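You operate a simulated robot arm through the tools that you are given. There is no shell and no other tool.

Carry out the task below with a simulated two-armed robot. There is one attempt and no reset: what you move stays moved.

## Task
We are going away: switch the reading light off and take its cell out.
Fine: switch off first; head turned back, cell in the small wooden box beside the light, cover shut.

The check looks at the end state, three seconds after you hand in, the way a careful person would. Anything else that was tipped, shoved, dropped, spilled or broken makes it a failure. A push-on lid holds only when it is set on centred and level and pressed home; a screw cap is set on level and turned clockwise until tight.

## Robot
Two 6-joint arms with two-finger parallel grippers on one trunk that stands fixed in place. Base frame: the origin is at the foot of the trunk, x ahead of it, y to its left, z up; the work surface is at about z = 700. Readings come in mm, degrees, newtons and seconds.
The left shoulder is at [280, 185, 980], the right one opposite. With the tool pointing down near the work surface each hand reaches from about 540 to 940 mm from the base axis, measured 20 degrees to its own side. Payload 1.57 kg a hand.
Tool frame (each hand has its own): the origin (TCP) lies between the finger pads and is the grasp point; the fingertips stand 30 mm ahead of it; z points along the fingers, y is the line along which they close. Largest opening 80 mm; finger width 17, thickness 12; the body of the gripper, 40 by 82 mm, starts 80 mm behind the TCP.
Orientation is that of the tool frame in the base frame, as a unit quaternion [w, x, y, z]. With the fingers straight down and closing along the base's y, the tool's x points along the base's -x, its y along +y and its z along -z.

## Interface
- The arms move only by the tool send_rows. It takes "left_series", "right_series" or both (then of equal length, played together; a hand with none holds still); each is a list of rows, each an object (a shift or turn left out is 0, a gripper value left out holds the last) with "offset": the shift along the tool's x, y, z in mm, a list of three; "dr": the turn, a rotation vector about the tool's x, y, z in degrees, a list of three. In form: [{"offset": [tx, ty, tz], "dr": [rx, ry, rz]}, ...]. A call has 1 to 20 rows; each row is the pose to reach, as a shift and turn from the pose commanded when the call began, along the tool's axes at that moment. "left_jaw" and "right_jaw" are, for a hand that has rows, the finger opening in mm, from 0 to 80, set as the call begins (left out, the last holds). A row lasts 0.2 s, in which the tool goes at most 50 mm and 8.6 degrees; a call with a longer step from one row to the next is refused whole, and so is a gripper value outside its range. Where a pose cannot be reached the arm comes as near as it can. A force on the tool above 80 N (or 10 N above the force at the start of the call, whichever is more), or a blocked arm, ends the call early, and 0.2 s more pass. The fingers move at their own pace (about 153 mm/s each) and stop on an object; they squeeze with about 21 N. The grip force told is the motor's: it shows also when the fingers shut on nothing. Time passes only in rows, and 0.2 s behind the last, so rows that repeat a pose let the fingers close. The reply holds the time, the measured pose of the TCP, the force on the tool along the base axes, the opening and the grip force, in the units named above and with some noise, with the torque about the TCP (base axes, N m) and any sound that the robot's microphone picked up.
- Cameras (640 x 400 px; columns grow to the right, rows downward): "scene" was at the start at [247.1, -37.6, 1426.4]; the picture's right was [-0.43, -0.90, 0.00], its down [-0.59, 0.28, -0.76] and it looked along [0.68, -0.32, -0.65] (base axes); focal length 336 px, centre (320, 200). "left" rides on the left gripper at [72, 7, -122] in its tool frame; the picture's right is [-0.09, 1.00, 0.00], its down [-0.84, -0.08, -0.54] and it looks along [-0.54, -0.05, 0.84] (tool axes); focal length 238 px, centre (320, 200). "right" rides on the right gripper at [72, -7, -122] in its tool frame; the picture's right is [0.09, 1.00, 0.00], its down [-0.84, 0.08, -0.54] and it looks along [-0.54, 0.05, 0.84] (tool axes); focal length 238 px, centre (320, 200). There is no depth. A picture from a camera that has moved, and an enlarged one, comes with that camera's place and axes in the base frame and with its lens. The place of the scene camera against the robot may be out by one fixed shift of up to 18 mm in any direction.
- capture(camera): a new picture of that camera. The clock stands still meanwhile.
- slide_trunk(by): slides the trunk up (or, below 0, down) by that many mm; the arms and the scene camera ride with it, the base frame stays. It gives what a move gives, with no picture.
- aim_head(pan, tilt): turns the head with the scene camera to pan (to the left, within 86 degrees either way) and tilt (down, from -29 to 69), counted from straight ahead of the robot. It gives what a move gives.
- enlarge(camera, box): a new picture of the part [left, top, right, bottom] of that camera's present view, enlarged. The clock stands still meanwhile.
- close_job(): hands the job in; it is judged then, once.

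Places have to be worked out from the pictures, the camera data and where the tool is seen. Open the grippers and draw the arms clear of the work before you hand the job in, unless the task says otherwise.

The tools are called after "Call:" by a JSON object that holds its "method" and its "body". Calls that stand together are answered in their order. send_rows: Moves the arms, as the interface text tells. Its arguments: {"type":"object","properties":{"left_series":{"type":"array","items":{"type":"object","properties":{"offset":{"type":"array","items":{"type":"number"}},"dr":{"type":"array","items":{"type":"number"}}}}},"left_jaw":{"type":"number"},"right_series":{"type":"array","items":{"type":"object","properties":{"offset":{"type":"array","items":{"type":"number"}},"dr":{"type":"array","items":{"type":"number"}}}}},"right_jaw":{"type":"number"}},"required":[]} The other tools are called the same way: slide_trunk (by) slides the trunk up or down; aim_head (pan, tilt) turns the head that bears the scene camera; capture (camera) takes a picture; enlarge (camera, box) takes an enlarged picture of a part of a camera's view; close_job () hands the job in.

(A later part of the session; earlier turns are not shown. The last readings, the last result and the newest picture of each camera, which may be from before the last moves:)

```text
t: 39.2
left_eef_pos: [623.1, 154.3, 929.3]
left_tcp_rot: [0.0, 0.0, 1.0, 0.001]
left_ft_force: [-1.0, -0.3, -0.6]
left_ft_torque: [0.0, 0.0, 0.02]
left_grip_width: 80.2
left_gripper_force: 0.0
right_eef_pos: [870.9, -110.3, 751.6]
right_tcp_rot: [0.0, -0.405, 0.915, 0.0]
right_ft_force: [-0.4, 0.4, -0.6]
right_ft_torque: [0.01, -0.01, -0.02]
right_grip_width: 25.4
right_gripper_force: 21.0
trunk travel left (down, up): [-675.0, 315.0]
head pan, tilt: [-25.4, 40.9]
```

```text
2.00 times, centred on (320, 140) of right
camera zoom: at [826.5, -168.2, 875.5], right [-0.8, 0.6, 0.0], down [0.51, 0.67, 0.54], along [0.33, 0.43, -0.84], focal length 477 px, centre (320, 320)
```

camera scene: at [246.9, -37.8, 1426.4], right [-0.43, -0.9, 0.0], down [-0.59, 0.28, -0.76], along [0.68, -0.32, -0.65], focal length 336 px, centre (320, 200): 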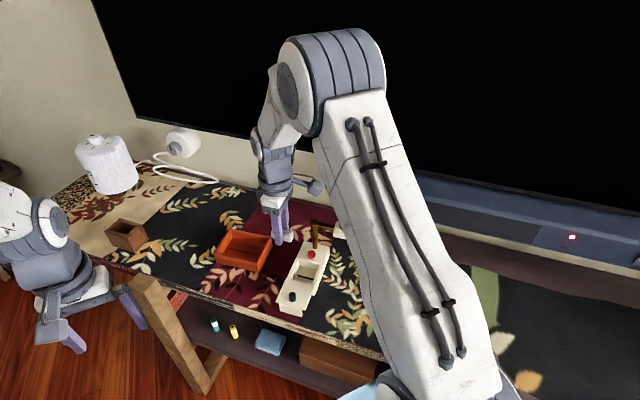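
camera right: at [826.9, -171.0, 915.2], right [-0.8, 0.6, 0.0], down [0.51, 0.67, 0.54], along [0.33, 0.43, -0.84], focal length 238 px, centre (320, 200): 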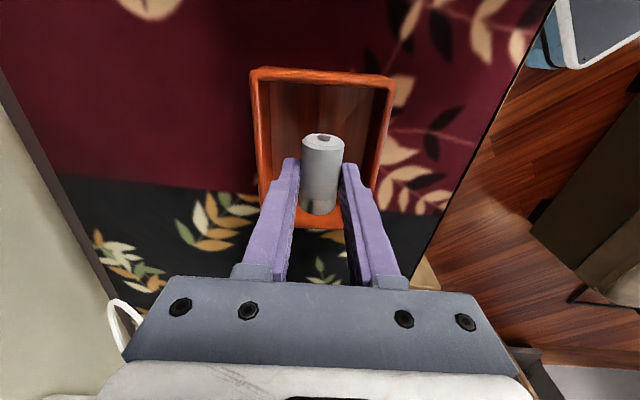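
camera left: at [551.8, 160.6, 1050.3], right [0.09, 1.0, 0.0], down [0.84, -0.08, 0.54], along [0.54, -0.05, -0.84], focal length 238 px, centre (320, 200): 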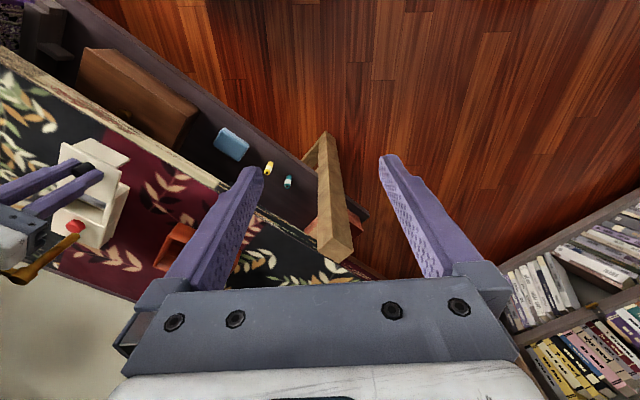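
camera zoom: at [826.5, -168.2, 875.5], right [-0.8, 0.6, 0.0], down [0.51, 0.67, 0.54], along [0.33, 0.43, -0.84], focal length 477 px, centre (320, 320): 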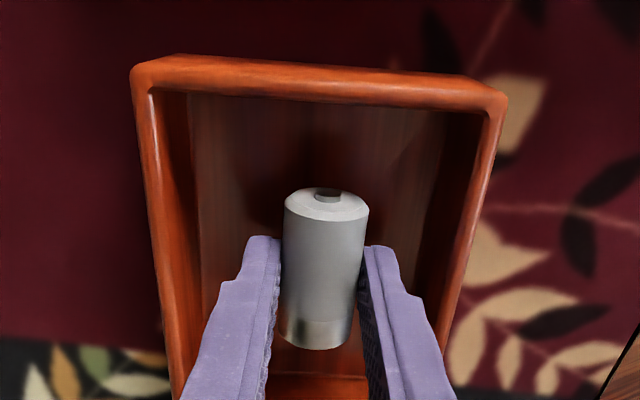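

Cell is just over the box floor. Stepping down to contact.

Call:
{"method": "send_rows", "body": {"right_series": [{"offset": [0, 0, 2]}, {"offset": [0, 0, 4]}, {"offset": [0, 0, 6]}, {"offset": [0, 0, 7]}]}}

Call:
{"method": "enlarge", "body": {"camera": "scene", "box": [210, 200, 300, 280]}}

```text
t: 40.2
left_eef_pos: [622.8, 153.6, 928.2]
left_tcp_rot: [0.001, -0.001, 1.0, 0.0]
left_ft_force: [-0.8, -0.5, 0.2]
left_ft_torque: [-0.02, -0.01, 0.01]
left_grip_width: 80.3
left_gripper_force: 0.1
right_eef_pos: [871.6, -113.1, 744.3]
right_tcp_rot: [0.0, -0.404, 0.915, 0.0]
right_ft_force: [-0.1, -0.3, -0.3]
right_ft_torque: [0.02, -0.02, 0.01]
right_grip_width: 25.0
right_gripper_force: 20.8
trunk travel left (down, up): [-675.0, 315.0]
head pan, tilt: [-25.4, 40.9]
```

```text
5.00 times, centred on (255, 240) of scene
camera zoom: at [247.1, -37.6, 1426.4], right [-0.43, -0.9, 0.0], down [-0.59, 0.28, -0.76], along [0.68, -0.32, -0.65], focal length 1678 px, centre (645, 0)
```

zoom: 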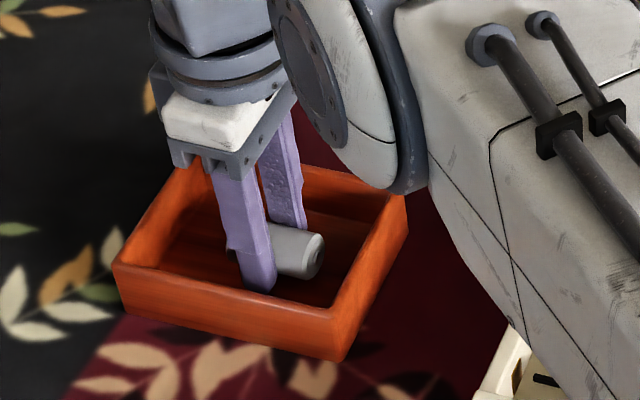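

Still no contact with the tips at 714. A few more mm.

Call:
{"method": "send_rows", "body": {"right_series": [{"offset": [0, 0, 1.5]}, {"offset": [0, 0, 3]}, {"offset": [0, 0, 4]}]}}

```text
t: 41.0
left_eef_pos: [623.4, 154.0, 928.5]
left_tcp_rot: [-0.001, 0.0, 1.0, 0.0]
left_ft_force: [-0.8, -0.1, -0.6]
left_ft_torque: [-0.03, 0.03, 0.01]
left_grip_width: 80.2
left_gripper_force: 0.1
right_eef_pos: [870.3, -112.5, 739.7]
right_tcp_rot: [0.0, -0.404, 0.915, 0.0]
right_ft_force: [-0.7, -0.3, -0.8]
right_ft_torque: [0.0, 0.0, 0.02]
right_grip_width: 25.4
right_gripper_force: 20.6
trunk travel left (down, up): [-675.0, 315.0]
head pan, tilt: [-25.4, 40.9]
```

Tips at about 710 and still free; 2 mm more and then I'll release.

Call:
{"method": "send_rows", "body": {"right_series": [{"offset": [0, 0, 1]}, {"offset": [0, 0, 2]}, {"offset": [0, 0, 2.5]}]}}

Call:
{"method": "enlarge", "body": {"camera": "scene", "box": [210, 200, 300, 280]}}

```text
t: 41.8
left_eef_pos: [621.6, 153.8, 928.5]
left_tcp_rot: [0.0, 0.0, 1.0, 0.0]
left_ft_force: [1.2, 0.7, 0.1]
left_ft_torque: [-0.04, -0.02, 0.01]
left_grip_width: 79.7
left_gripper_force: 0.1
right_eef_pos: [871.7, -111.3, 738.6]
right_tcp_rot: [0.0, -0.404, 0.915, 0.0]
right_ft_force: [-0.4, 0.3, 1.6]
right_ft_torque: [-0.03, 0.02, -0.04]
right_grip_width: 24.9
right_gripper_force: 21.1
trunk travel left (down, up): [-675.0, 315.0]
head pan, tilt: [-25.4, 40.9]
```

```text
5.00 times, centred on (255, 240) of scene
camera zoom: at [247.1, -37.5, 1426.4], right [-0.43, -0.9, 0.0], down [-0.59, 0.28, -0.76], along [0.68, -0.32, -0.65], focal length 1678 px, centre (645, 0)
```

zoom: 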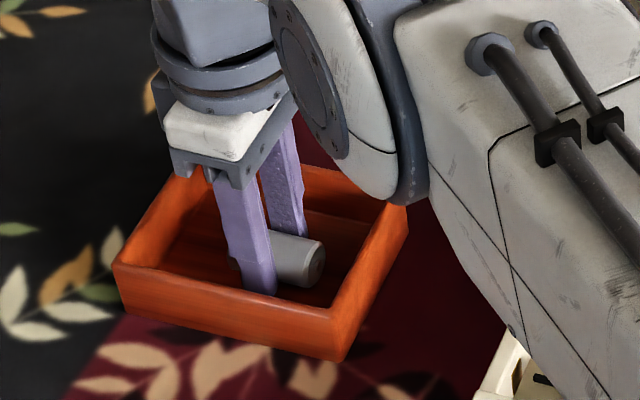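

Light contact (1.6 N). Opening the jaw to 36 mm and then lifting straight up.

Call:
{"method": "send_rows", "body": {"right_series": [{"offset": [0, 0, 0]}, {"offset": [0, 0, 0]}, {"offset": [0, 0, -10]}, {"offset": [0, 0, -30]}, {"offset": [0, 0, -70]}, {"offset": [0, 0, -110]}], "right_jaw": 36}}

Call:
{"method": "capture", "body": {"camera": "right"}}

Call:
{"method": "enlarge", "body": {"camera": "scene", "box": [210, 200, 300, 280]}}

```text
t: 43.2
left_eef_pos: [623.5, 152.6, 928.5]
left_tcp_rot: [0.0, -0.001, 1.0, 0.001]
left_ft_force: [0.6, 0.3, 0.7]
left_ft_torque: [0.01, 0.03, 0.01]
left_grip_width: 80.0
left_gripper_force: 0.1
right_eef_pos: [874.7, -110.0, 848.5]
right_tcp_rot: [0.0, -0.405, 0.914, 0.0]
right_ft_force: [-0.2, 0.6, 0.1]
right_ft_torque: [0.0, 0.02, -0.01]
right_grip_width: 36.0
right_gripper_force: 0.0
trunk travel left (down, up): [-675.0, 315.0]
head pan, tilt: [-25.4, 40.9]
```

```text
taken
camera right: at [829.6, -166.6, 973.3], right [-0.8, 0.6, 0.0], down [0.51, 0.67, 0.54], along [0.33, 0.43, -0.84], focal length 238 px, centre (320, 200)
```

right: 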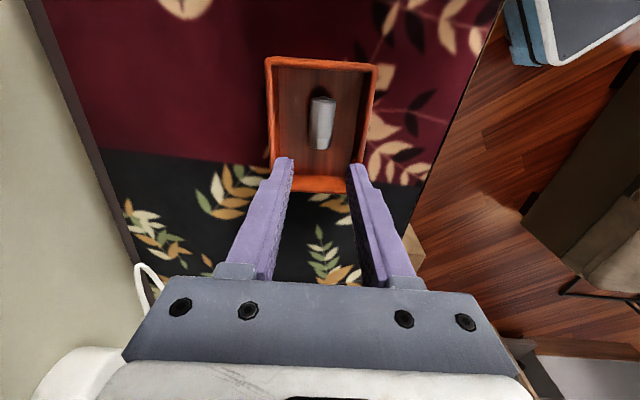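

```text
5.00 times, centred on (255, 240) of scene
camera zoom: at [247.3, -37.6, 1426.3], right [-0.43, -0.9, 0.0], down [-0.59, 0.28, -0.76], along [0.68, -0.32, -0.65], focal length 1678 px, centre (645, 0)
```

zoom: 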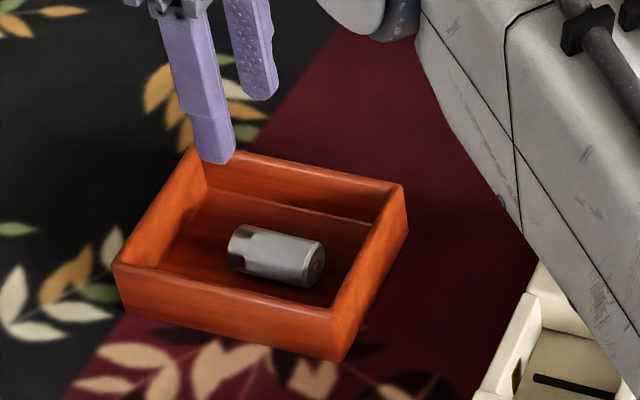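

The cell rests flat in the box. Now to shut the cover: moving back at height to above its knob at about (657.5, -166.7).

Call:
{"method": "send_rows", "body": {"right_series": [{"offset": [0, 0, -40]}, {"offset": [36, 24, -45]}, {"offset": [73, 48, -45]}, {"offset": [110, 72, -45]}, {"offset": [147, 96, -45]}, {"offset": [178, 116, -45]}, {"offset": [188, 122.5, -20]}, {"offset": [188, 122.5, 15]}, {"offset": [188, 122.5, 40]}], "right_jaw": 40}}

Call:
{"method": "enlarge", "body": {"camera": "right", "box": [210, 60, 430, 220]}}

Call:
{"method": "enlarge", "body": {"camera": "scene", "box": [260, 215, 370, 315]}}

```text
t: 45.2
left_eef_pos: [623.1, 153.3, 929.0]
left_tcp_rot: [0.0, 0.0, 1.0, 0.0]
left_ft_force: [-0.4, 0.7, 0.2]
left_ft_torque: [0.02, -0.07, 0.04]
left_grip_width: 80.0
left_gripper_force: 0.1
right_eef_pos: [652.4, -167.0, 805.2]
right_tcp_rot: [0.0, -0.403, 0.915, 0.0]
right_ft_force: [0.1, -0.3, -0.1]
right_ft_torque: [0.03, 0.02, 0.01]
right_grip_width: 39.9
right_gripper_force: 0.1
trunk travel left (down, up): [-675.0, 315.0]
head pan, tilt: [-25.4, 40.9]
```

```text
2.50 times, centred on (320, 140) of right
camera zoom: at [607.1, -224.4, 930.6], right [-0.8, 0.6, 0.0], down [0.51, 0.67, 0.54], along [0.33, 0.43, -0.84], focal length 596 px, centre (320, 350)
```

zoom: 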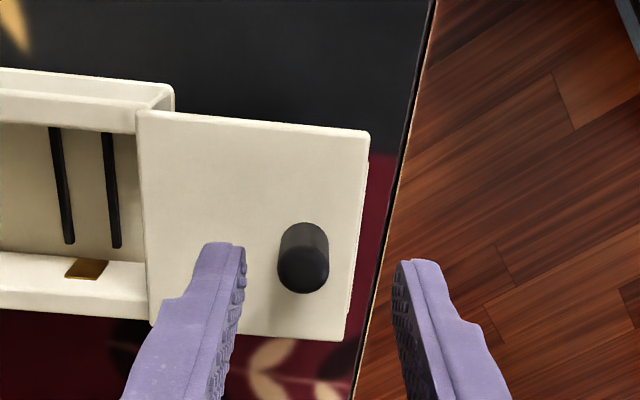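

```text
4.00 times, centred on (315, 265) of scene
camera zoom: at [246.9, -37.6, 1426.4], right [-0.43, -0.9, 0.0], down [-0.59, 0.28, -0.76], along [0.68, -0.32, -0.65], focal length 1343 px, centre (340, -60)
```

zoom: 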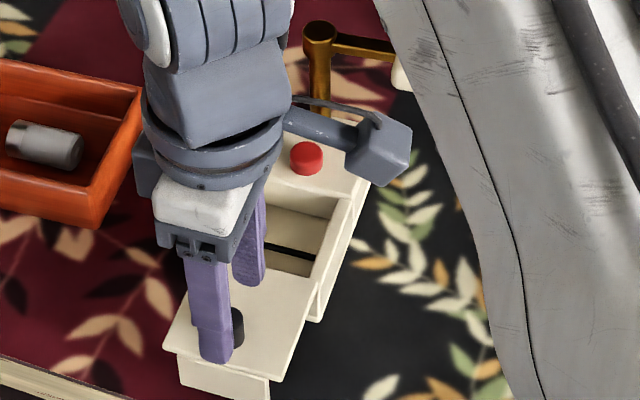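

The knob is slightly rearward of the jaw centre. I'll correct by about 5 mm and 4 mm and lower around it.

Call:
{"method": "send_rows", "body": {"right_series": [{"offset": [-5, -4, 0]}, {"offset": [-5, -4, 12]}, {"offset": [-5, -4, 23]}]}}

Call:
{"method": "enlarge", "body": {"camera": "right", "box": [210, 60, 430, 220]}}

```text
t: 46.0
left_eef_pos: [622.2, 154.2, 928.2]
left_tcp_rot: [0.0, 0.0, 1.0, 0.001]
left_ft_force: [-0.6, 0.0, 0.4]
left_ft_torque: [0.0, 0.01, 0.0]
left_grip_width: 80.1
left_gripper_force: 0.0
right_eef_pos: [659.4, -166.9, 783.6]
right_tcp_rot: [0.0, -0.404, 0.915, 0.0]
right_ft_force: [0.5, -0.6, -0.5]
right_ft_torque: [-0.01, 0.02, 0.02]
right_grip_width: 40.2
right_gripper_force: 0.0
trunk travel left (down, up): [-675.0, 315.0]
head pan, tilt: [-25.4, 40.9]
```

```text
2.50 times, centred on (320, 140) of right
camera zoom: at [615.1, -223.7, 907.6], right [-0.8, 0.6, 0.0], down [0.51, 0.67, 0.54], along [0.33, 0.43, -0.84], focal length 596 px, centre (320, 350)
```

zoom: 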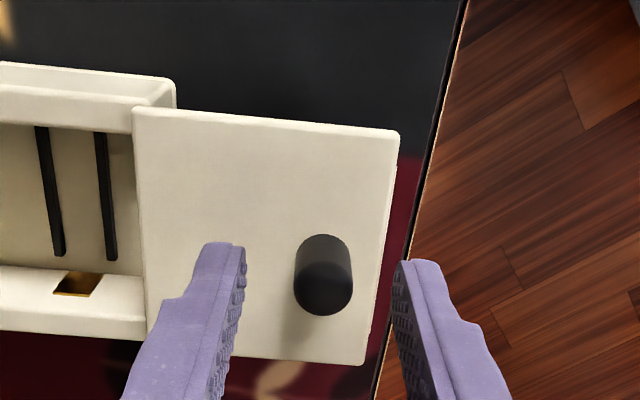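

The knob is centred between the fingers. Lowering 4 mm, closing, and then pushing the cover back most of the way.

Call:
{"method": "send_rows", "body": {"right_series": [{"offset": [0, 0, 2]}, {"offset": [0, 0, 4]}]}}

Call:
{"method": "send_rows", "body": {"right_series": [{"offset": [0, 0, 0]}, {"offset": [0, 0, 0]}, {"offset": [0, 0, 0]}], "right_jaw": 0}}

Call:
{"method": "send_rows", "body": {"right_series": [{"offset": [0, -5, 0]}, {"offset": [0, -10, 0]}, {"offset": [0, -16, 0]}, {"offset": [0, -22, 0]}]}}

Call:
{"method": "enlarge", "body": {"camera": "right", "box": [210, 60, 430, 220]}}

Call:
{"method": "enlarge", "body": {"camera": "scene", "box": [260, 215, 370, 315]}}

```text
t: 46.6
left_eef_pos: [623.4, 153.1, 929.0]
left_tcp_rot: [-0.001, 0.001, 1.0, 0.0]
left_ft_force: [0.0, -0.5, 0.1]
left_ft_torque: [-0.02, -0.01, 0.01]
left_grip_width: 80.1
left_gripper_force: 0.1
right_eef_pos: [660.2, -167.6, 780.7]
right_tcp_rot: [0.0, -0.404, 0.915, 0.0]
right_ft_force: [-0.2, 0.2, -0.9]
right_ft_torque: [0.02, 0.01, 0.0]
right_grip_width: 40.1
right_gripper_force: 0.1
trunk travel left (down, up): [-675.0, 315.0]
head pan, tilt: [-25.4, 40.9]
```

```text
t: 47.4
left_eef_pos: [622.1, 153.5, 926.6]
left_tcp_rot: [0.0, 0.001, 1.0, 0.0]
left_ft_force: [0.0, -0.2, -0.3]
left_ft_torque: [0.02, 0.03, -0.05]
left_grip_width: 80.0
left_gripper_force: 0.0
right_eef_pos: [660.1, -166.2, 779.7]
right_tcp_rot: [0.0, -0.403, 0.915, 0.001]
right_ft_force: [1.1, 0.7, 0.6]
right_ft_torque: [0.16, 0.14, -0.01]
right_grip_width: 15.4
right_gripper_force: 21.4
trunk travel left (down, up): [-675.0, 315.0]
head pan, tilt: [-25.4, 40.9]
```

```text
t: 48.4
left_eef_pos: [623.3, 153.7, 927.3]
left_tcp_rot: [0.0, 0.0, 1.0, 0.0]
left_ft_force: [0.1, -0.7, -0.4]
left_ft_torque: [0.0, 0.01, 0.01]
left_grip_width: 80.0
left_gripper_force: 0.1
right_eef_pos: [677.1, -181.6, 779.6]
right_tcp_rot: [0.0, -0.404, 0.915, 0.0]
right_ft_force: [-1.3, -1.6, 5.1]
right_ft_torque: [-0.15, -0.1, -0.01]
right_grip_width: 15.2
right_gripper_force: 20.9
trunk travel left (down, up): [-675.0, 315.0]
head pan, tilt: [-25.4, 40.9]
```

```text
2.50 times, centred on (320, 140) of right
camera zoom: at [631.8, -238.4, 904.2], right [-0.8, 0.6, 0.0], down [0.51, 0.67, 0.54], along [0.33, 0.43, -0.84], focal length 596 px, centre (320, 350)
```

zoom: 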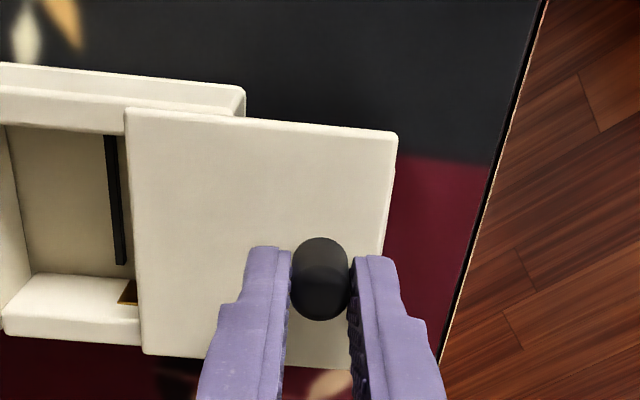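

```text
4.00 times, centred on (315, 265) of scene
camera zoom: at [246.8, -37.6, 1426.4], right [-0.43, -0.9, 0.0], down [-0.59, 0.28, -0.76], along [0.68, -0.32, -0.65], focal length 1343 px, centre (340, -60)
```

zoom: 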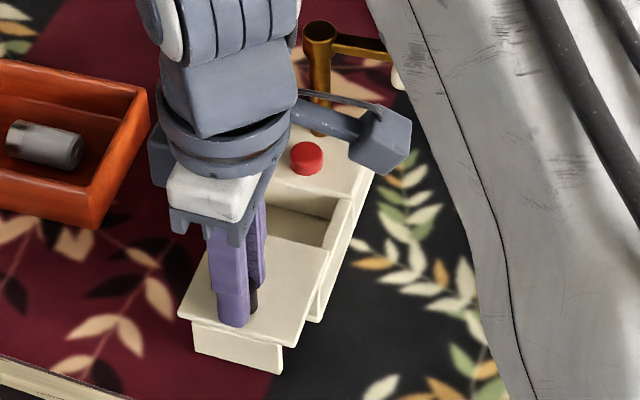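

The cover slides back smoothly and the button/post are unmoved in the view. Pushing another 34 mm.

Call:
{"method": "send_rows", "body": {"right_series": [{"offset": [0, -6, 0]}, {"offset": [0, -12, 0]}, {"offset": [0, -18, 0]}, {"offset": [0, -24, 0]}, {"offset": [0, -30, 0]}, {"offset": [0, -34, 0]}]}}

Call:
{"method": "enlarge", "body": {"camera": "right", "box": [210, 60, 430, 220]}}

Call:
{"method": "enlarge", "body": {"camera": "scene", "box": [260, 215, 370, 315]}}

```text
t: 49.8
left_eef_pos: [623.4, 153.8, 928.2]
left_tcp_rot: [0.0, 0.0, 1.0, 0.0]
left_ft_force: [0.4, -0.1, -0.5]
left_ft_torque: [-0.01, -0.02, -0.02]
left_grip_width: 79.9
left_gripper_force: 0.0
right_eef_pos: [703.4, -205.2, 779.8]
right_tcp_rot: [-0.001, -0.404, 0.915, 0.0]
right_ft_force: [0.1, 1.0, 0.1]
right_ft_torque: [0.04, 0.28, 0.0]
right_grip_width: 15.5
right_gripper_force: 20.3
trunk travel left (down, up): [-675.0, 315.0]
head pan, tilt: [-25.4, 40.9]
```

```text
2.50 times, centred on (320, 140) of right
camera zoom: at [657.3, -261.8, 904.1], right [-0.8, 0.6, 0.0], down [0.51, 0.67, 0.54], along [0.33, 0.43, -0.84], focal length 596 px, centre (320, 350)
```

zoom: 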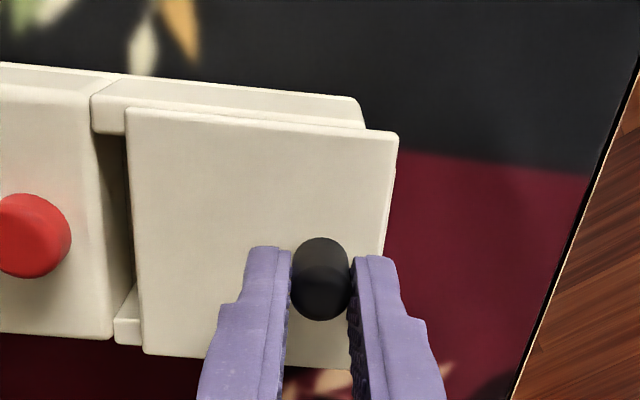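

```text
4.00 times, centred on (315, 265) of scene
camera zoom: at [247.1, -37.5, 1426.4], right [-0.43, -0.9, 0.0], down [-0.59, 0.28, -0.76], along [0.68, -0.32, -0.65], focal length 1343 px, centre (340, -60)
```

zoom: 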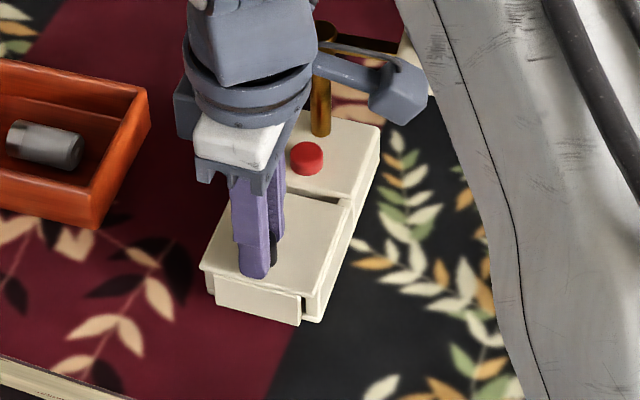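

About 8–10 mm remain. Small steps now until it seats.

Call:
{"method": "send_rows", "body": {"right_series": [{"offset": [0, -2, 0]}, {"offset": [0, -4, 0]}, {"offset": [0, -6, 0]}, {"offset": [0, -7, 0]}]}}

Call:
{"method": "enlarge", "body": {"camera": "right", "box": [210, 60, 430, 220]}}

```text
t: 50.8
left_eef_pos: [623.1, 153.3, 929.3]
left_tcp_rot: [0.0, -0.001, 1.0, 0.0]
left_ft_force: [0.0, 0.3, 0.3]
left_ft_torque: [0.0, -0.03, 0.0]
left_grip_width: 80.1
left_gripper_force: 0.0
right_eef_pos: [706.3, -209.4, 779.7]
right_tcp_rot: [0.001, -0.404, 0.915, -0.001]
right_ft_force: [1.1, 0.4, 7.0]
right_ft_torque: [0.07, 0.17, 0.0]
right_grip_width: 15.2
right_gripper_force: 21.0
trunk travel left (down, up): [-675.0, 315.0]
head pan, tilt: [-25.4, 40.9]
```

```text
2.50 times, centred on (320, 140) of right
camera zoom: at [662.2, -266.3, 904.1], right [-0.8, 0.6, 0.0], down [0.51, 0.67, 0.54], along [0.33, 0.43, -0.84], focal length 596 px, centre (320, 350)
```

zoom: 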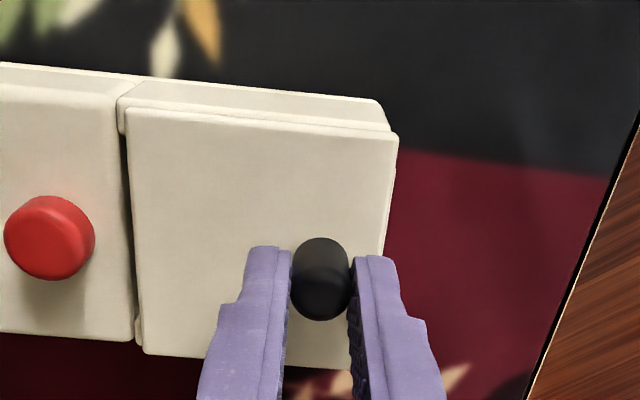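

Only about 2 mm of gap left; continuing in 1 mm steps.

Call:
{"method": "send_rows", "body": {"right_series": [{"offset": [0, -1, 0]}, {"offset": [0, -2, 0]}, {"offset": [0, -3, 0]}]}}

Call:
{"method": "enlarge", "body": {"camera": "right", "box": [210, 60, 430, 220]}}

Call:
{"method": "enlarge", "body": {"camera": "scene", "box": [260, 215, 370, 315]}}

```text
t: 51.6
left_eef_pos: [622.4, 154.3, 928.2]
left_tcp_rot: [0.0, -0.001, 1.0, 0.0]
left_ft_force: [-0.5, 0.6, -0.2]
left_ft_torque: [-0.01, -0.01, -0.01]
left_grip_width: 79.9
left_gripper_force: 0.0
right_eef_pos: [709.1, -211.4, 780.3]
right_tcp_rot: [0.0, -0.405, 0.914, -0.001]
right_ft_force: [1.2, 3.5, 0.5]
right_ft_torque: [0.16, -0.4, 0.06]
right_grip_width: 15.4
right_gripper_force: 20.8
trunk travel left (down, up): [-675.0, 315.0]
head pan, tilt: [-25.4, 40.9]
```

```text
2.50 times, centred on (320, 140) of right
camera zoom: at [664.2, -268.4, 904.1], right [-0.8, 0.6, 0.0], down [0.51, 0.67, 0.54], along [0.33, 0.43, -0.84], focal length 596 px, centre (320, 350)
```

zoom: 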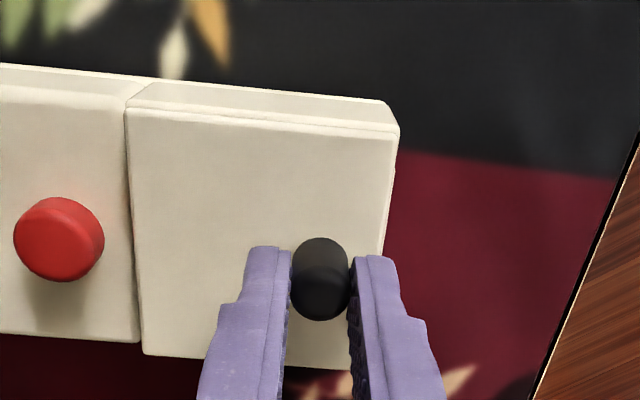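

```text
4.00 times, centred on (315, 265) of scene
camera zoom: at [247.1, -37.4, 1426.3], right [-0.43, -0.9, 0.0], down [-0.59, 0.28, -0.76], along [0.68, -0.32, -0.65], focal length 1343 px, centre (340, -60)
```

zoom: 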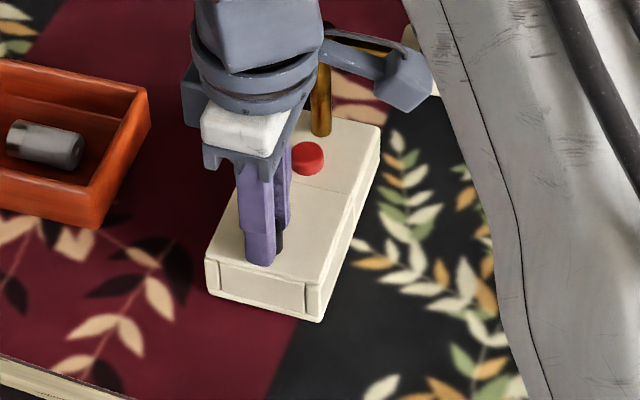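

The cover looks flush and the grip is back at its original place. One more gentle 1 mm push to make sure it is fully home, then release and lift.

Call:
{"method": "send_rows", "body": {"right_series": [{"offset": [0, -0.5, 0]}, {"offset": [0, -1.2, 0]}]}}

Call:
{"method": "send_rows", "body": {"right_series": [{"offset": [0, 0, 0]}, {"offset": [0, 0, 0]}, {"offset": [0, 0, -20]}, {"offset": [0, 0, -60]}, {"offset": [0, 0, -100]}, {"offset": [0, 0, -130]}], "right_jaw": 36}}

Call:
{"method": "capture", "body": {"camera": "right"}}

Call:
{"method": "enlarge", "body": {"camera": "scene", "box": [260, 205, 370, 305]}}

```text
t: 52.2
left_eef_pos: [623.3, 154.4, 927.7]
left_tcp_rot: [0.001, -0.001, 1.0, 0.0]
left_ft_force: [0.4, 0.8, -0.8]
left_ft_torque: [0.0, 0.03, -0.03]
left_grip_width: 80.1
left_gripper_force: 0.2
right_eef_pos: [708.1, -213.2, 779.7]
right_tcp_rot: [-0.001, -0.403, 0.915, 0.001]
right_ft_force: [-3.5, 2.4, 0.1]
right_ft_torque: [0.03, 0.02, 0.02]
right_grip_width: 15.4
right_gripper_force: 20.7
trunk travel left (down, up): [-675.0, 315.0]
head pan, tilt: [-25.4, 40.9]
```

```text
t: 53.6
left_eef_pos: [622.2, 153.4, 927.7]
left_tcp_rot: [0.0, 0.0, 1.0, 0.0]
left_ft_force: [0.5, -0.1, 0.0]
left_ft_torque: [-0.04, 0.03, 0.03]
left_grip_width: 79.9
left_gripper_force: 0.1
right_eef_pos: [707.6, -213.8, 912.5]
right_tcp_rot: [0.0, -0.404, 0.915, 0.0]
right_ft_force: [-0.3, -0.1, -0.5]
right_ft_torque: [0.03, 0.01, 0.0]
right_grip_width: 36.1
right_gripper_force: 0.0
trunk travel left (down, up): [-675.0, 315.0]
head pan, tilt: [-25.4, 40.9]
```

```text
taken
camera right: at [663.3, -271.2, 1035.7], right [-0.8, 0.6, 0.0], down [0.51, 0.67, 0.54], along [0.33, 0.43, -0.84], focal length 238 px, centre (320, 200)
```

right: 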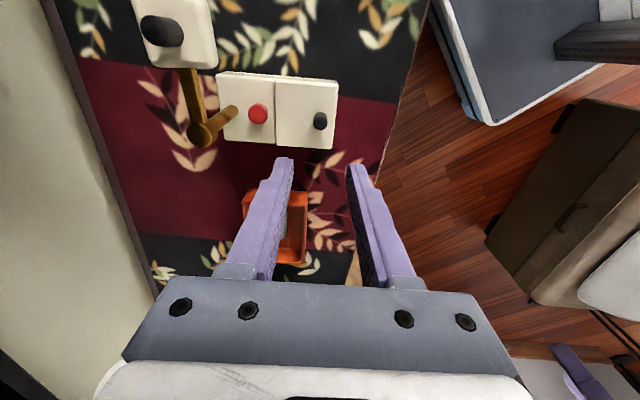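

```text
4.00 times, centred on (315, 255) of scene
camera zoom: at [247.2, -37.6, 1426.3], right [-0.43, -0.9, 0.0], down [-0.59, 0.28, -0.76], along [0.68, -0.32, -0.65], focal length 1343 px, centre (340, -20)
```

zoom: 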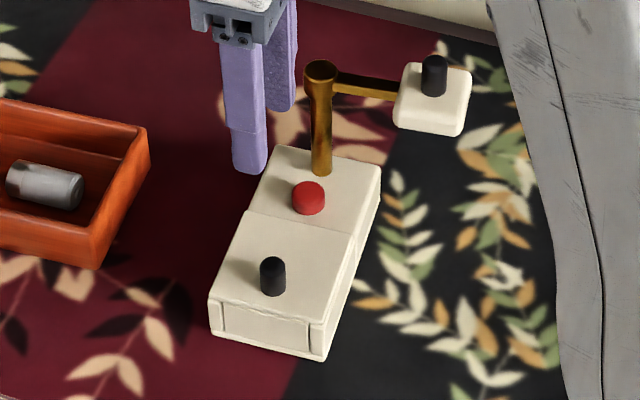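

Cover is shut flush, cell is in the box, light off. Now the head: its knob is near (737, -338), post at (781, -283), so the head stands about 90° out from the body axis. I'll hover over the head's knob, jaws 40 mm, to cage it loosely.

Call:
{"method": "send_rows", "body": {"right_series": [{"offset": [18, -26, 0]}, {"offset": [36, -52, 0]}, {"offset": [54, -78, 0]}, {"offset": [72, -105, 0]}, {"offset": [72, -105, 0]}], "right_jaw": 40}}

Call:
{"method": "capture", "body": {"camera": "right"}}

Call:
{"method": "enlarge", "body": {"camera": "scene", "box": [270, 180, 390, 280]}}

```text
t: 54.8
left_eef_pos: [623.8, 152.6, 928.6]
left_tcp_rot: [0.0, 0.0, 1.0, 0.001]
left_ft_force: [-0.5, 0.3, -0.4]
left_ft_torque: [0.0, 0.01, -0.03]
left_grip_width: 79.9
left_gripper_force: 0.0
right_eef_pos: [740.7, -334.3, 908.2]
right_tcp_rot: [0.001, -0.404, 0.915, 0.0]
right_ft_force: [-0.3, -0.3, 0.0]
right_ft_torque: [0.01, -0.02, 0.03]
right_grip_width: 40.0
right_gripper_force: 0.1
trunk travel left (down, up): [-675.0, 315.0]
head pan, tilt: [-25.4, 40.9]
```

```text
taken
camera right: at [696.3, -392.3, 1032.7], right [-0.8, 0.6, 0.0], down [0.51, 0.67, 0.54], along [0.33, 0.43, -0.84], focal length 238 px, centre (320, 200)
```

right: 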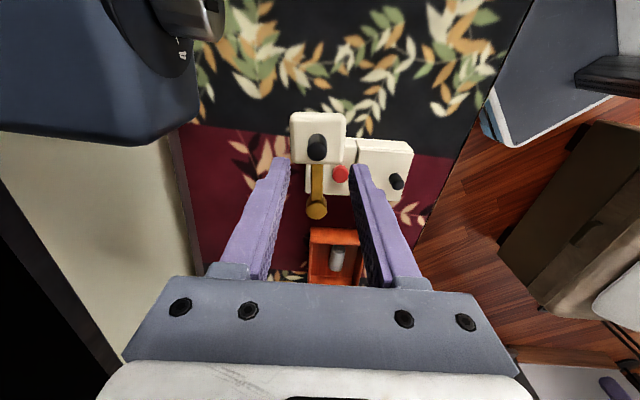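

```text
4.00 times, centred on (330, 230) of scene
camera zoom: at [247.1, -37.7, 1426.3], right [-0.43, -0.9, 0.0], down [-0.59, 0.28, -0.76], along [0.68, -0.32, -0.65], focal length 1343 px, centre (280, 80)
```

zoom: 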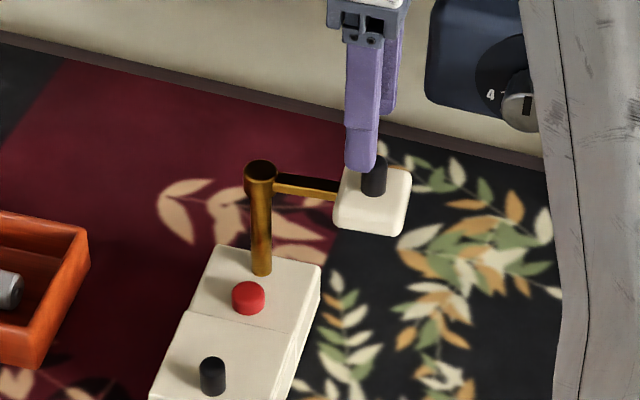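

Knob measured at about (737.4, -342). Correcting (+8, -3 in tool axes) and lowering so the tips sit beside the knob, above the head.

Call:
{"method": "send_rows", "body": {"right_series": [{"offset": [8, -2.7, 0]}, {"offset": [8, -2.7, 10]}, {"offset": [8, -2.7, 20]}, {"offset": [8, -2.7, 24]}]}}

Call:
{"method": "enlarge", "body": {"camera": "right", "box": [230, 60, 410, 200]}}

Call:
{"method": "enlarge", "body": {"camera": "scene", "box": [300, 190, 380, 260]}}

```text
t: 55.8
left_eef_pos: [623.7, 152.9, 928.8]
left_tcp_rot: [0.0, -0.001, 1.0, 0.0]
left_ft_force: [-0.1, 0.0, -1.1]
left_ft_torque: [0.0, 0.02, -0.05]
left_grip_width: 80.1
left_gripper_force: 0.1
right_eef_pos: [735.7, -343.7, 887.2]
right_tcp_rot: [0.0, -0.404, 0.915, 0.0]
right_ft_force: [-0.6, 0.5, -0.4]
right_ft_torque: [-0.01, -0.03, -0.02]
right_grip_width: 39.9
right_gripper_force: 0.2
trunk travel left (down, up): [-675.0, 315.0]
head pan, tilt: [-25.4, 40.9]
```

```text
2.86 times, centred on (320, 130) of right
camera zoom: at [691.1, -401.0, 1009.6], right [-0.8, 0.6, 0.0], down [0.51, 0.67, 0.54], along [0.33, 0.43, -0.84], focal length 681 px, centre (320, 400)
```

zoom: 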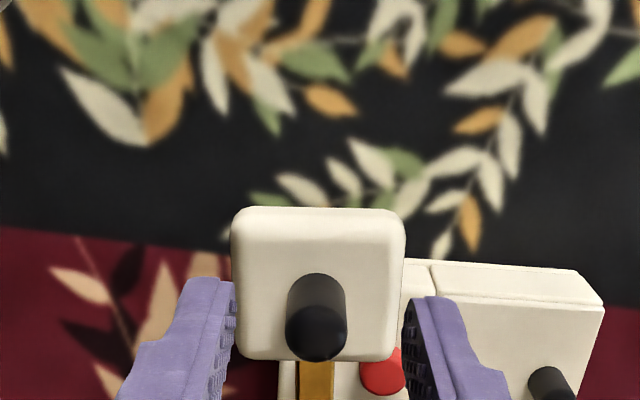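

```text
5.71 times, centred on (340, 225) of scene
camera zoom: at [247.1, -37.6, 1426.4], right [-0.43, -0.9, 0.0], down [-0.59, 0.28, -0.76], along [0.68, -0.32, -0.65], focal length 1918 px, centre (206, 57)
```

zoom: 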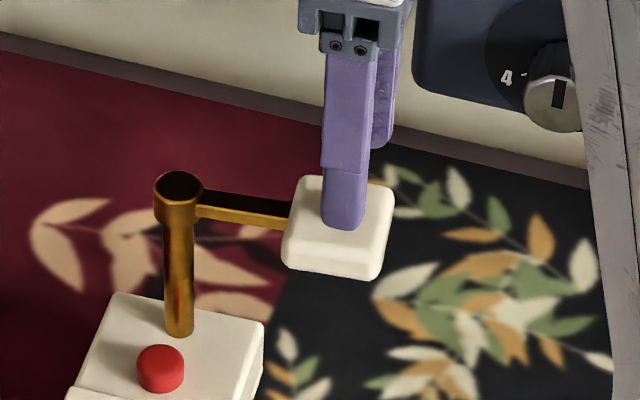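

The knob is between the fingers. I'll shift 3 mm, lower 5 mm more and narrow the jaw to a loose 24 mm cage.

Call:
{"method": "send_rows", "body": {"right_series": [{"offset": [-3, -1, 2]}, {"offset": [-3, -1, 5]}, {"offset": [-3, -1, 6]}], "right_jaw": 24}}

Call:
{"method": "enlarge", "body": {"camera": "right", "box": [230, 60, 410, 200]}}

```text
t: 56.6
left_eef_pos: [623.2, 154.6, 927.8]
left_tcp_rot: [0.001, 0.0, 1.0, -0.001]
left_ft_force: [-0.8, -1.1, 0.1]
left_ft_torque: [0.0, -0.02, -0.01]
left_grip_width: 80.2
left_gripper_force: 0.1
right_eef_pos: [737.9, -341.6, 879.1]
right_tcp_rot: [0.0, -0.404, 0.915, -0.001]
right_ft_force: [-0.6, 0.4, 0.5]
right_ft_torque: [0.01, -0.03, 0.02]
right_grip_width: 24.2
right_gripper_force: 0.1
trunk travel left (down, up): [-675.0, 315.0]
head pan, tilt: [-25.4, 40.9]
```

```text
2.86 times, centred on (320, 130) of right
camera zoom: at [693.8, -400.0, 1003.7], right [-0.8, 0.6, 0.0], down [0.51, 0.67, 0.54], along [0.33, 0.43, -0.84], focal length 681 px, centre (320, 400)
```

zoom: 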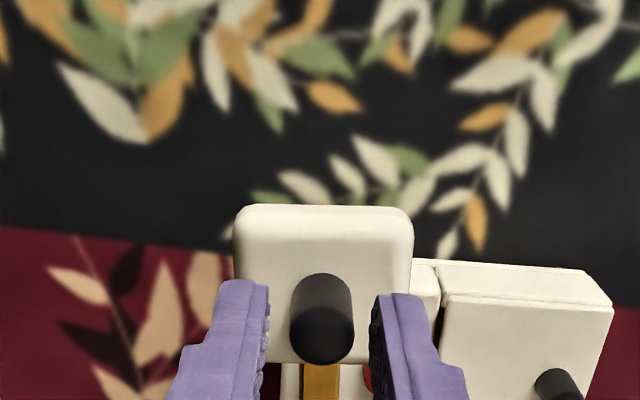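

The knob is caged with no contact. I'll start turning the head about the post toward the body (first 24°), the hand turning with it, and check forces and the body.

Call:
{"method": "send_rows", "body": {"right_series": [{"offset": [0.1, 5, 0], "dr": [0, 0, 4]}, {"offset": [0.2, 9.9, 0], "dr": [0, 0, 8]}, {"offset": [-0.3, 14.9, 0], "dr": [0, 0, 12]}, {"offset": [-1, 19.8, 0], "dr": [0, 0, 16]}, {"offset": [-2.2, 24.7, 0], "dr": [0, 0, 20]}, {"offset": [-3.5, 29.4, 0], "dr": [0, 0, 24]}]}}

Call:
{"method": "capture", "body": {"camera": "right"}}

Call:
{"method": "enlarge", "body": {"camera": "scene", "box": [270, 190, 390, 300]}}

```text
t: 58.0
left_eef_pos: [623.3, 152.7, 928.8]
left_tcp_rot: [0.0, 0.0, 1.0, 0.0]
left_ft_force: [0.1, 0.9, -0.5]
left_ft_torque: [-0.03, 0.02, -0.03]
left_grip_width: 79.9
left_gripper_force: 0.1
right_eef_pos: [719.2, -319.8, 879.3]
right_tcp_rot: [0.0, -0.204, 0.979, -0.001]
right_ft_force: [1.6, -6.2, 1.4]
right_ft_torque: [-0.22, -0.04, -0.08]
right_grip_width: 29.8
right_gripper_force: 2.9
trunk travel left (down, up): [-675.0, 315.0]
head pan, tilt: [-25.4, 40.9]
```

```text
taken
camera right: at [654.6, -353.7, 1004.2], right [-0.48, 0.88, 0.0], down [0.74, 0.41, 0.54], along [0.48, 0.26, -0.84], focal length 238 px, centre (320, 200)
```

right: 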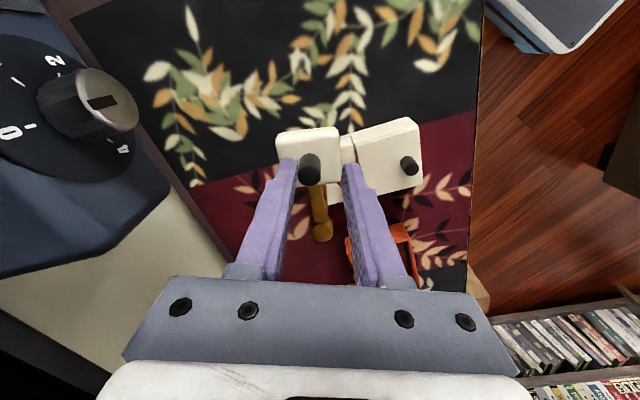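

```text
3.64 times, centred on (330, 245) of scene
camera zoom: at [247.1, -38.0, 1426.4], right [-0.43, -0.9, 0.0], down [-0.59, 0.28, -0.76], along [0.68, -0.32, -0.65], focal length 1221 px, centre (284, 36)
```

zoom: 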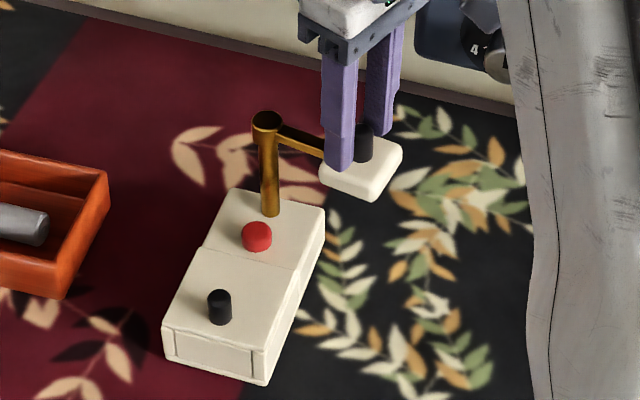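

The head follows (about 20° so far) with ~6 N. I'll check with the same crop as at the start that the body hasn't rotated.

Call:
{"method": "enlarge", "body": {"camera": "scene", "box": [270, 200, 370, 300]}}

```text
4.00 times, centred on (320, 250) of scene
camera zoom: at [247.1, -38.0, 1426.4], right [-0.43, -0.9, 0.0], down [-0.59, 0.28, -0.76], along [0.68, -0.32, -0.65], focal length 1343 px, centre (320, 0)
```

zoom: 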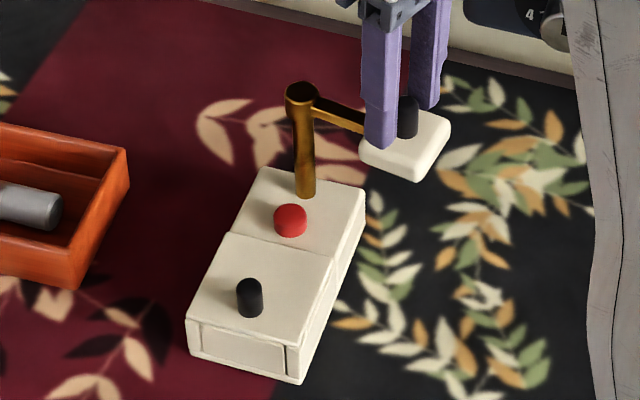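

The rear of the body has shifted about 3 mm in yaw while turning, so the hinge is stiff relative to the base's grip. I'll hold still a moment to see whether the residual force is friction or damping before continuing.

Call:
{"method": "send_rows", "body": {"right_series": [{"offset": [0, 0, 0]}, {"offset": [0, 0, 0]}, {"offset": [0, 0, 0]}, {"offset": [0, 0, 0]}]}}

Call:
{"method": "enlarge", "body": {"camera": "scene", "box": [270, 200, 370, 300]}}

Call:
{"method": "enlarge", "body": {"camera": "right", "box": [230, 100, 430, 260]}}

```text
t: 59.0
left_eef_pos: [623.2, 153.5, 928.4]
left_tcp_rot: [-0.001, 0.0, 1.0, 0.0]
left_ft_force: [0.1, 0.4, 0.4]
left_ft_torque: [-0.02, 0.02, 0.01]
left_grip_width: 80.2
left_gripper_force: 0.1
right_eef_pos: [718.5, -319.2, 880.4]
right_tcp_rot: [0.0, -0.203, 0.979, 0.0]
right_ft_force: [1.7, -6.3, 2.4]
right_ft_torque: [-0.18, -0.04, -0.06]
right_grip_width: 29.6
right_gripper_force: 3.4
trunk travel left (down, up): [-675.0, 315.0]
head pan, tilt: [-25.4, 40.9]
```

```text
4.00 times, centred on (320, 250) of scene
camera zoom: at [247.0, -37.9, 1426.4], right [-0.43, -0.9, 0.0], down [-0.59, 0.28, -0.76], along [0.68, -0.32, -0.65], focal length 1343 px, centre (320, 0)
```

zoom: 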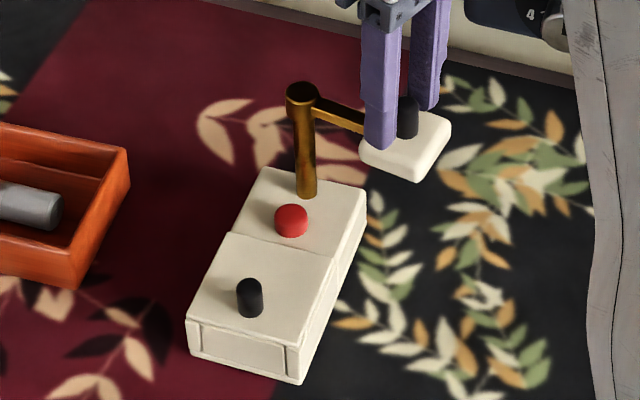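

```text
2.50 times, centred on (330, 180) of right
camera zoom: at [654.7, -353.2, 1003.9], right [-0.48, 0.88, 0.0], down [0.74, 0.41, 0.54], along [0.47, 0.26, -0.84], focal length 596 px, centre (295, 250)
```

zoom: 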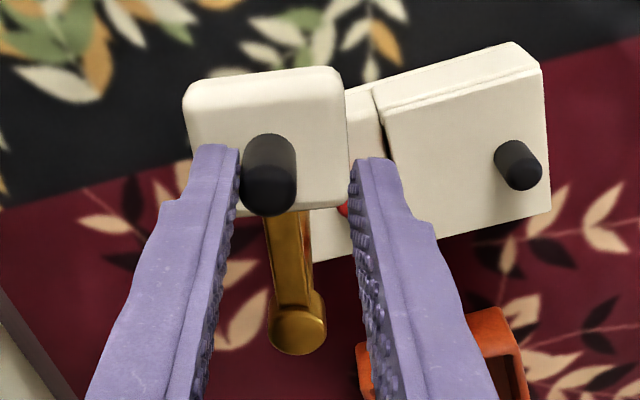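

The force is steady friction (~6 N). The load geometry on the base improves as the head swings forward, so I'll continue slowly by another 32° and check again.

Call:
{"method": "send_rows", "body": {"right_series": [{"offset": [1.5, 4.8, 0], "dr": [0, 0, 4]}, {"offset": [2.1, 9.6, 0], "dr": [0, 0, 8]}, {"offset": [1.8, 14.5, 0], "dr": [0, 0, 12]}, {"offset": [1.1, 19.4, 0], "dr": [0, 0, 16]}, {"offset": [0, 24.2, 0], "dr": [0, 0, 20]}, {"offset": [-1.4, 29, 0], "dr": [0, 0, 24]}, {"offset": [-3.2, 33.6, 0], "dr": [0, 0, 28]}, {"offset": [-5.2, 38.1, 0], "dr": [0, 0, 32]}]}}

Call:
{"method": "enlarge", "body": {"camera": "scene", "box": [270, 200, 370, 300]}}

Call:
{"method": "enlarge", "body": {"camera": "right", "box": [230, 100, 430, 260]}}

```text
t: 60.8
left_eef_pos: [622.5, 153.5, 928.4]
left_tcp_rot: [0.0, 0.0, 1.0, 0.0]
left_ft_force: [-0.7, 0.2, 0.2]
left_ft_torque: [0.01, -0.03, -0.03]
left_grip_width: 80.0
left_gripper_force: 0.1
right_eef_pos: [709.4, -283.5, 883.0]
right_tcp_rot: [0.001, 0.073, 0.997, 0.0]
right_ft_force: [-4.1, -12.1, 11.4]
right_ft_torque: [-0.65, 0.19, 0.07]
right_grip_width: 35.2
right_gripper_force: 6.2
trunk travel left (down, up): [-675.0, 315.0]
head pan, tilt: [-25.4, 40.9]
```

```text
4.00 times, centred on (320, 250) of scene
camera zoom: at [246.5, -38.0, 1426.5], right [-0.43, -0.9, 0.0], down [-0.59, 0.28, -0.76], along [0.68, -0.32, -0.65], focal length 1343 px, centre (320, 0)
```

zoom: 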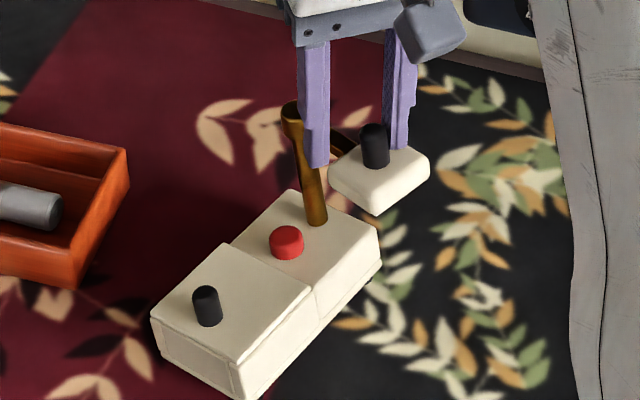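

```text
2.50 times, centred on (330, 180) of right
camera zoom: at [635.3, -278.8, 1005.7], right [0.05, 1.0, 0.0], down [0.84, -0.05, 0.54], along [0.54, -0.03, -0.84], focal length 596 px, centre (295, 250)
```

zoom: 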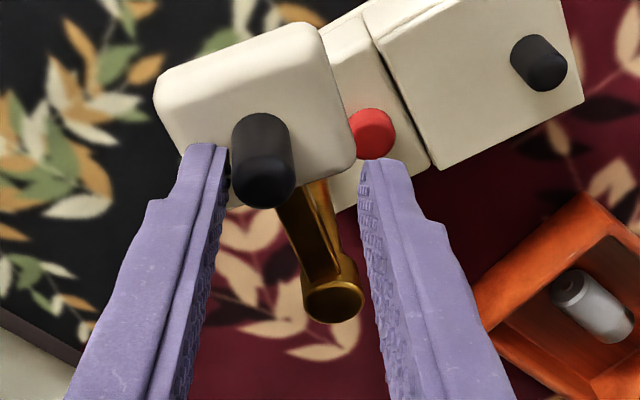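

The body has started turning and tipping with the head instead of the hinge moving – too much side load. I'll back the hand off gently right away so it settles flat.

Call:
{"method": "send_rows", "body": {"right_series": [{"offset": [0, -2, 0]}, {"offset": [0, -4, 0]}, {"offset": [0, -6, 0]}, {"offset": [0, -8, 0]}, {"offset": [0, -10, 0]}]}}

Call:
{"method": "enlarge", "body": {"camera": "scene", "box": [270, 200, 370, 300]}}

Call:
{"method": "enlarge", "body": {"camera": "right", "box": [230, 100, 430, 260]}}

```text
t: 62.0
left_eef_pos: [622.8, 154.7, 927.5]
left_tcp_rot: [0.0, -0.001, 1.0, 0.0]
left_ft_force: [-0.3, 0.4, 0.2]
left_ft_torque: [0.0, -0.03, 0.01]
left_grip_width: 79.9
left_gripper_force: 0.0
right_eef_pos: [707.1, -293.0, 878.8]
right_tcp_rot: [0.001, 0.073, 0.997, 0.0]
right_ft_force: [0.0, -0.1, -0.2]
right_ft_torque: [0.03, 0.04, 0.0]
right_grip_width: 23.9
right_gripper_force: 0.0
trunk travel left (down, up): [-675.0, 315.0]
head pan, tilt: [-25.4, 40.9]
```

```text
4.00 times, centred on (320, 250) of scene
camera zoom: at [247.1, -37.7, 1426.2], right [-0.43, -0.9, 0.0], down [-0.59, 0.28, -0.76], along [0.68, -0.32, -0.65], focal length 1343 px, centre (320, 0)
```

zoom: 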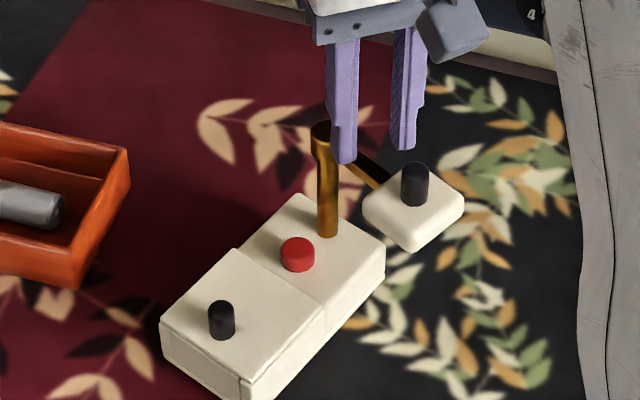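

```text
2.50 times, centred on (330, 180) of right
camera zoom: at [633.6, -288.8, 1003.8], right [0.05, 1.0, 0.0], down [0.84, -0.04, 0.54], along [0.54, -0.03, -0.84], focal length 596 px, centre (295, 250)
```

zoom: 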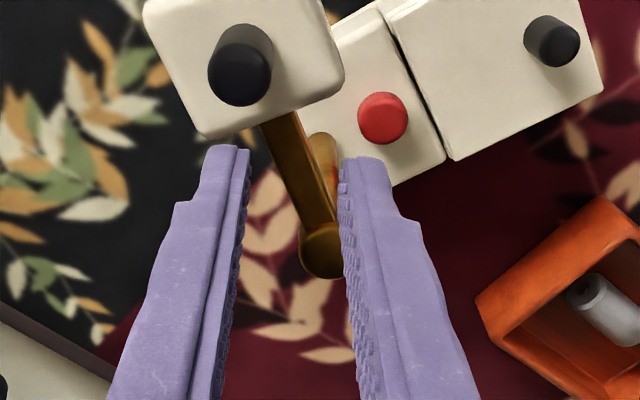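

The body is flat again but rotated about 23°. The hinge turned about 15° and then hit a hard stop going that way, so the head's rest side must be the other way – turned to the back. I'll lift, re-centre over the head knob at about (676, -304) and line up for turning it the other way.

Call:
{"method": "send_rows", "body": {"right_series": [{"offset": [0, 0, -15]}, {"offset": [0, 0, -30], "dr": [0, 0, -6]}, {"offset": [15, -7, -30], "dr": [0, 0, -12]}, {"offset": [29, -14, -30], "dr": [0, 0, -18]}, {"offset": [29, -16, -30], "dr": [0, 0, -24.6]}, {"offset": [29, -16, -30], "dr": [0, 0, -24.6]}], "right_jaw": 40}}

Call:
{"method": "enlarge", "body": {"camera": "right", "box": [210, 60, 430, 240]}}

Call:
{"method": "enlarge", "body": {"camera": "scene", "box": [270, 200, 390, 310]}}

```text
t: 63.4
left_eef_pos: [624.3, 153.6, 928.3]
left_tcp_rot: [0.001, 0.0, 1.0, 0.0]
left_ft_force: [-0.1, -0.1, -0.3]
left_ft_torque: [0.0, 0.0, -0.03]
left_grip_width: 80.2
left_gripper_force: 0.1
right_eef_pos: [675.8, -302.9, 910.1]
right_tcp_rot: [0.0, -0.141, 0.99, 0.0]
right_ft_force: [-1.0, 0.4, 0.4]
right_ft_torque: [0.0, 0.02, 0.0]
right_grip_width: 39.9
right_gripper_force: 0.0
trunk travel left (down, up): [-675.0, 315.0]
head pan, tilt: [-25.4, 40.9]
```

```text
2.22 times, centred on (320, 150) of right
camera zoom: at [608.0, -329.9, 1033.6], right [-0.37, 0.93, 0.0], down [0.78, 0.31, 0.54], along [0.5, 0.2, -0.84], focal length 530 px, centre (320, 311)
```

zoom: 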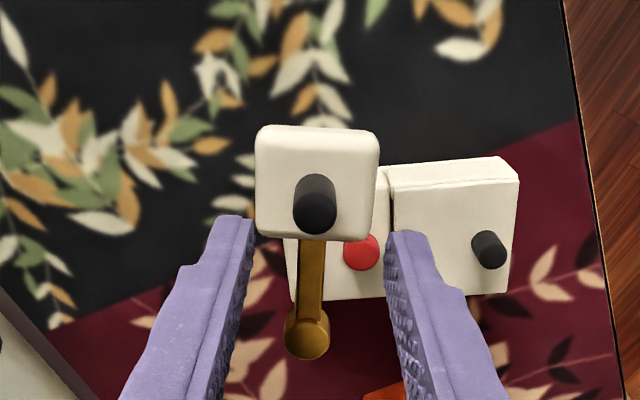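

```text
3.64 times, centred on (330, 255) of scene
camera zoom: at [247.1, -37.8, 1426.4], right [-0.43, -0.9, 0.0], down [-0.59, 0.28, -0.76], along [0.68, -0.32, -0.65], focal length 1221 px, centre (284, 0)
```

zoom: 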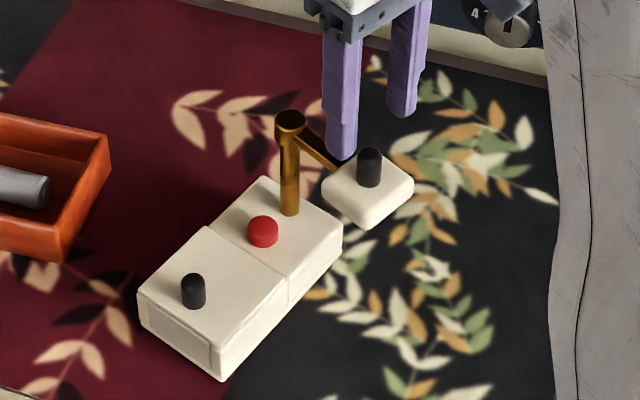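

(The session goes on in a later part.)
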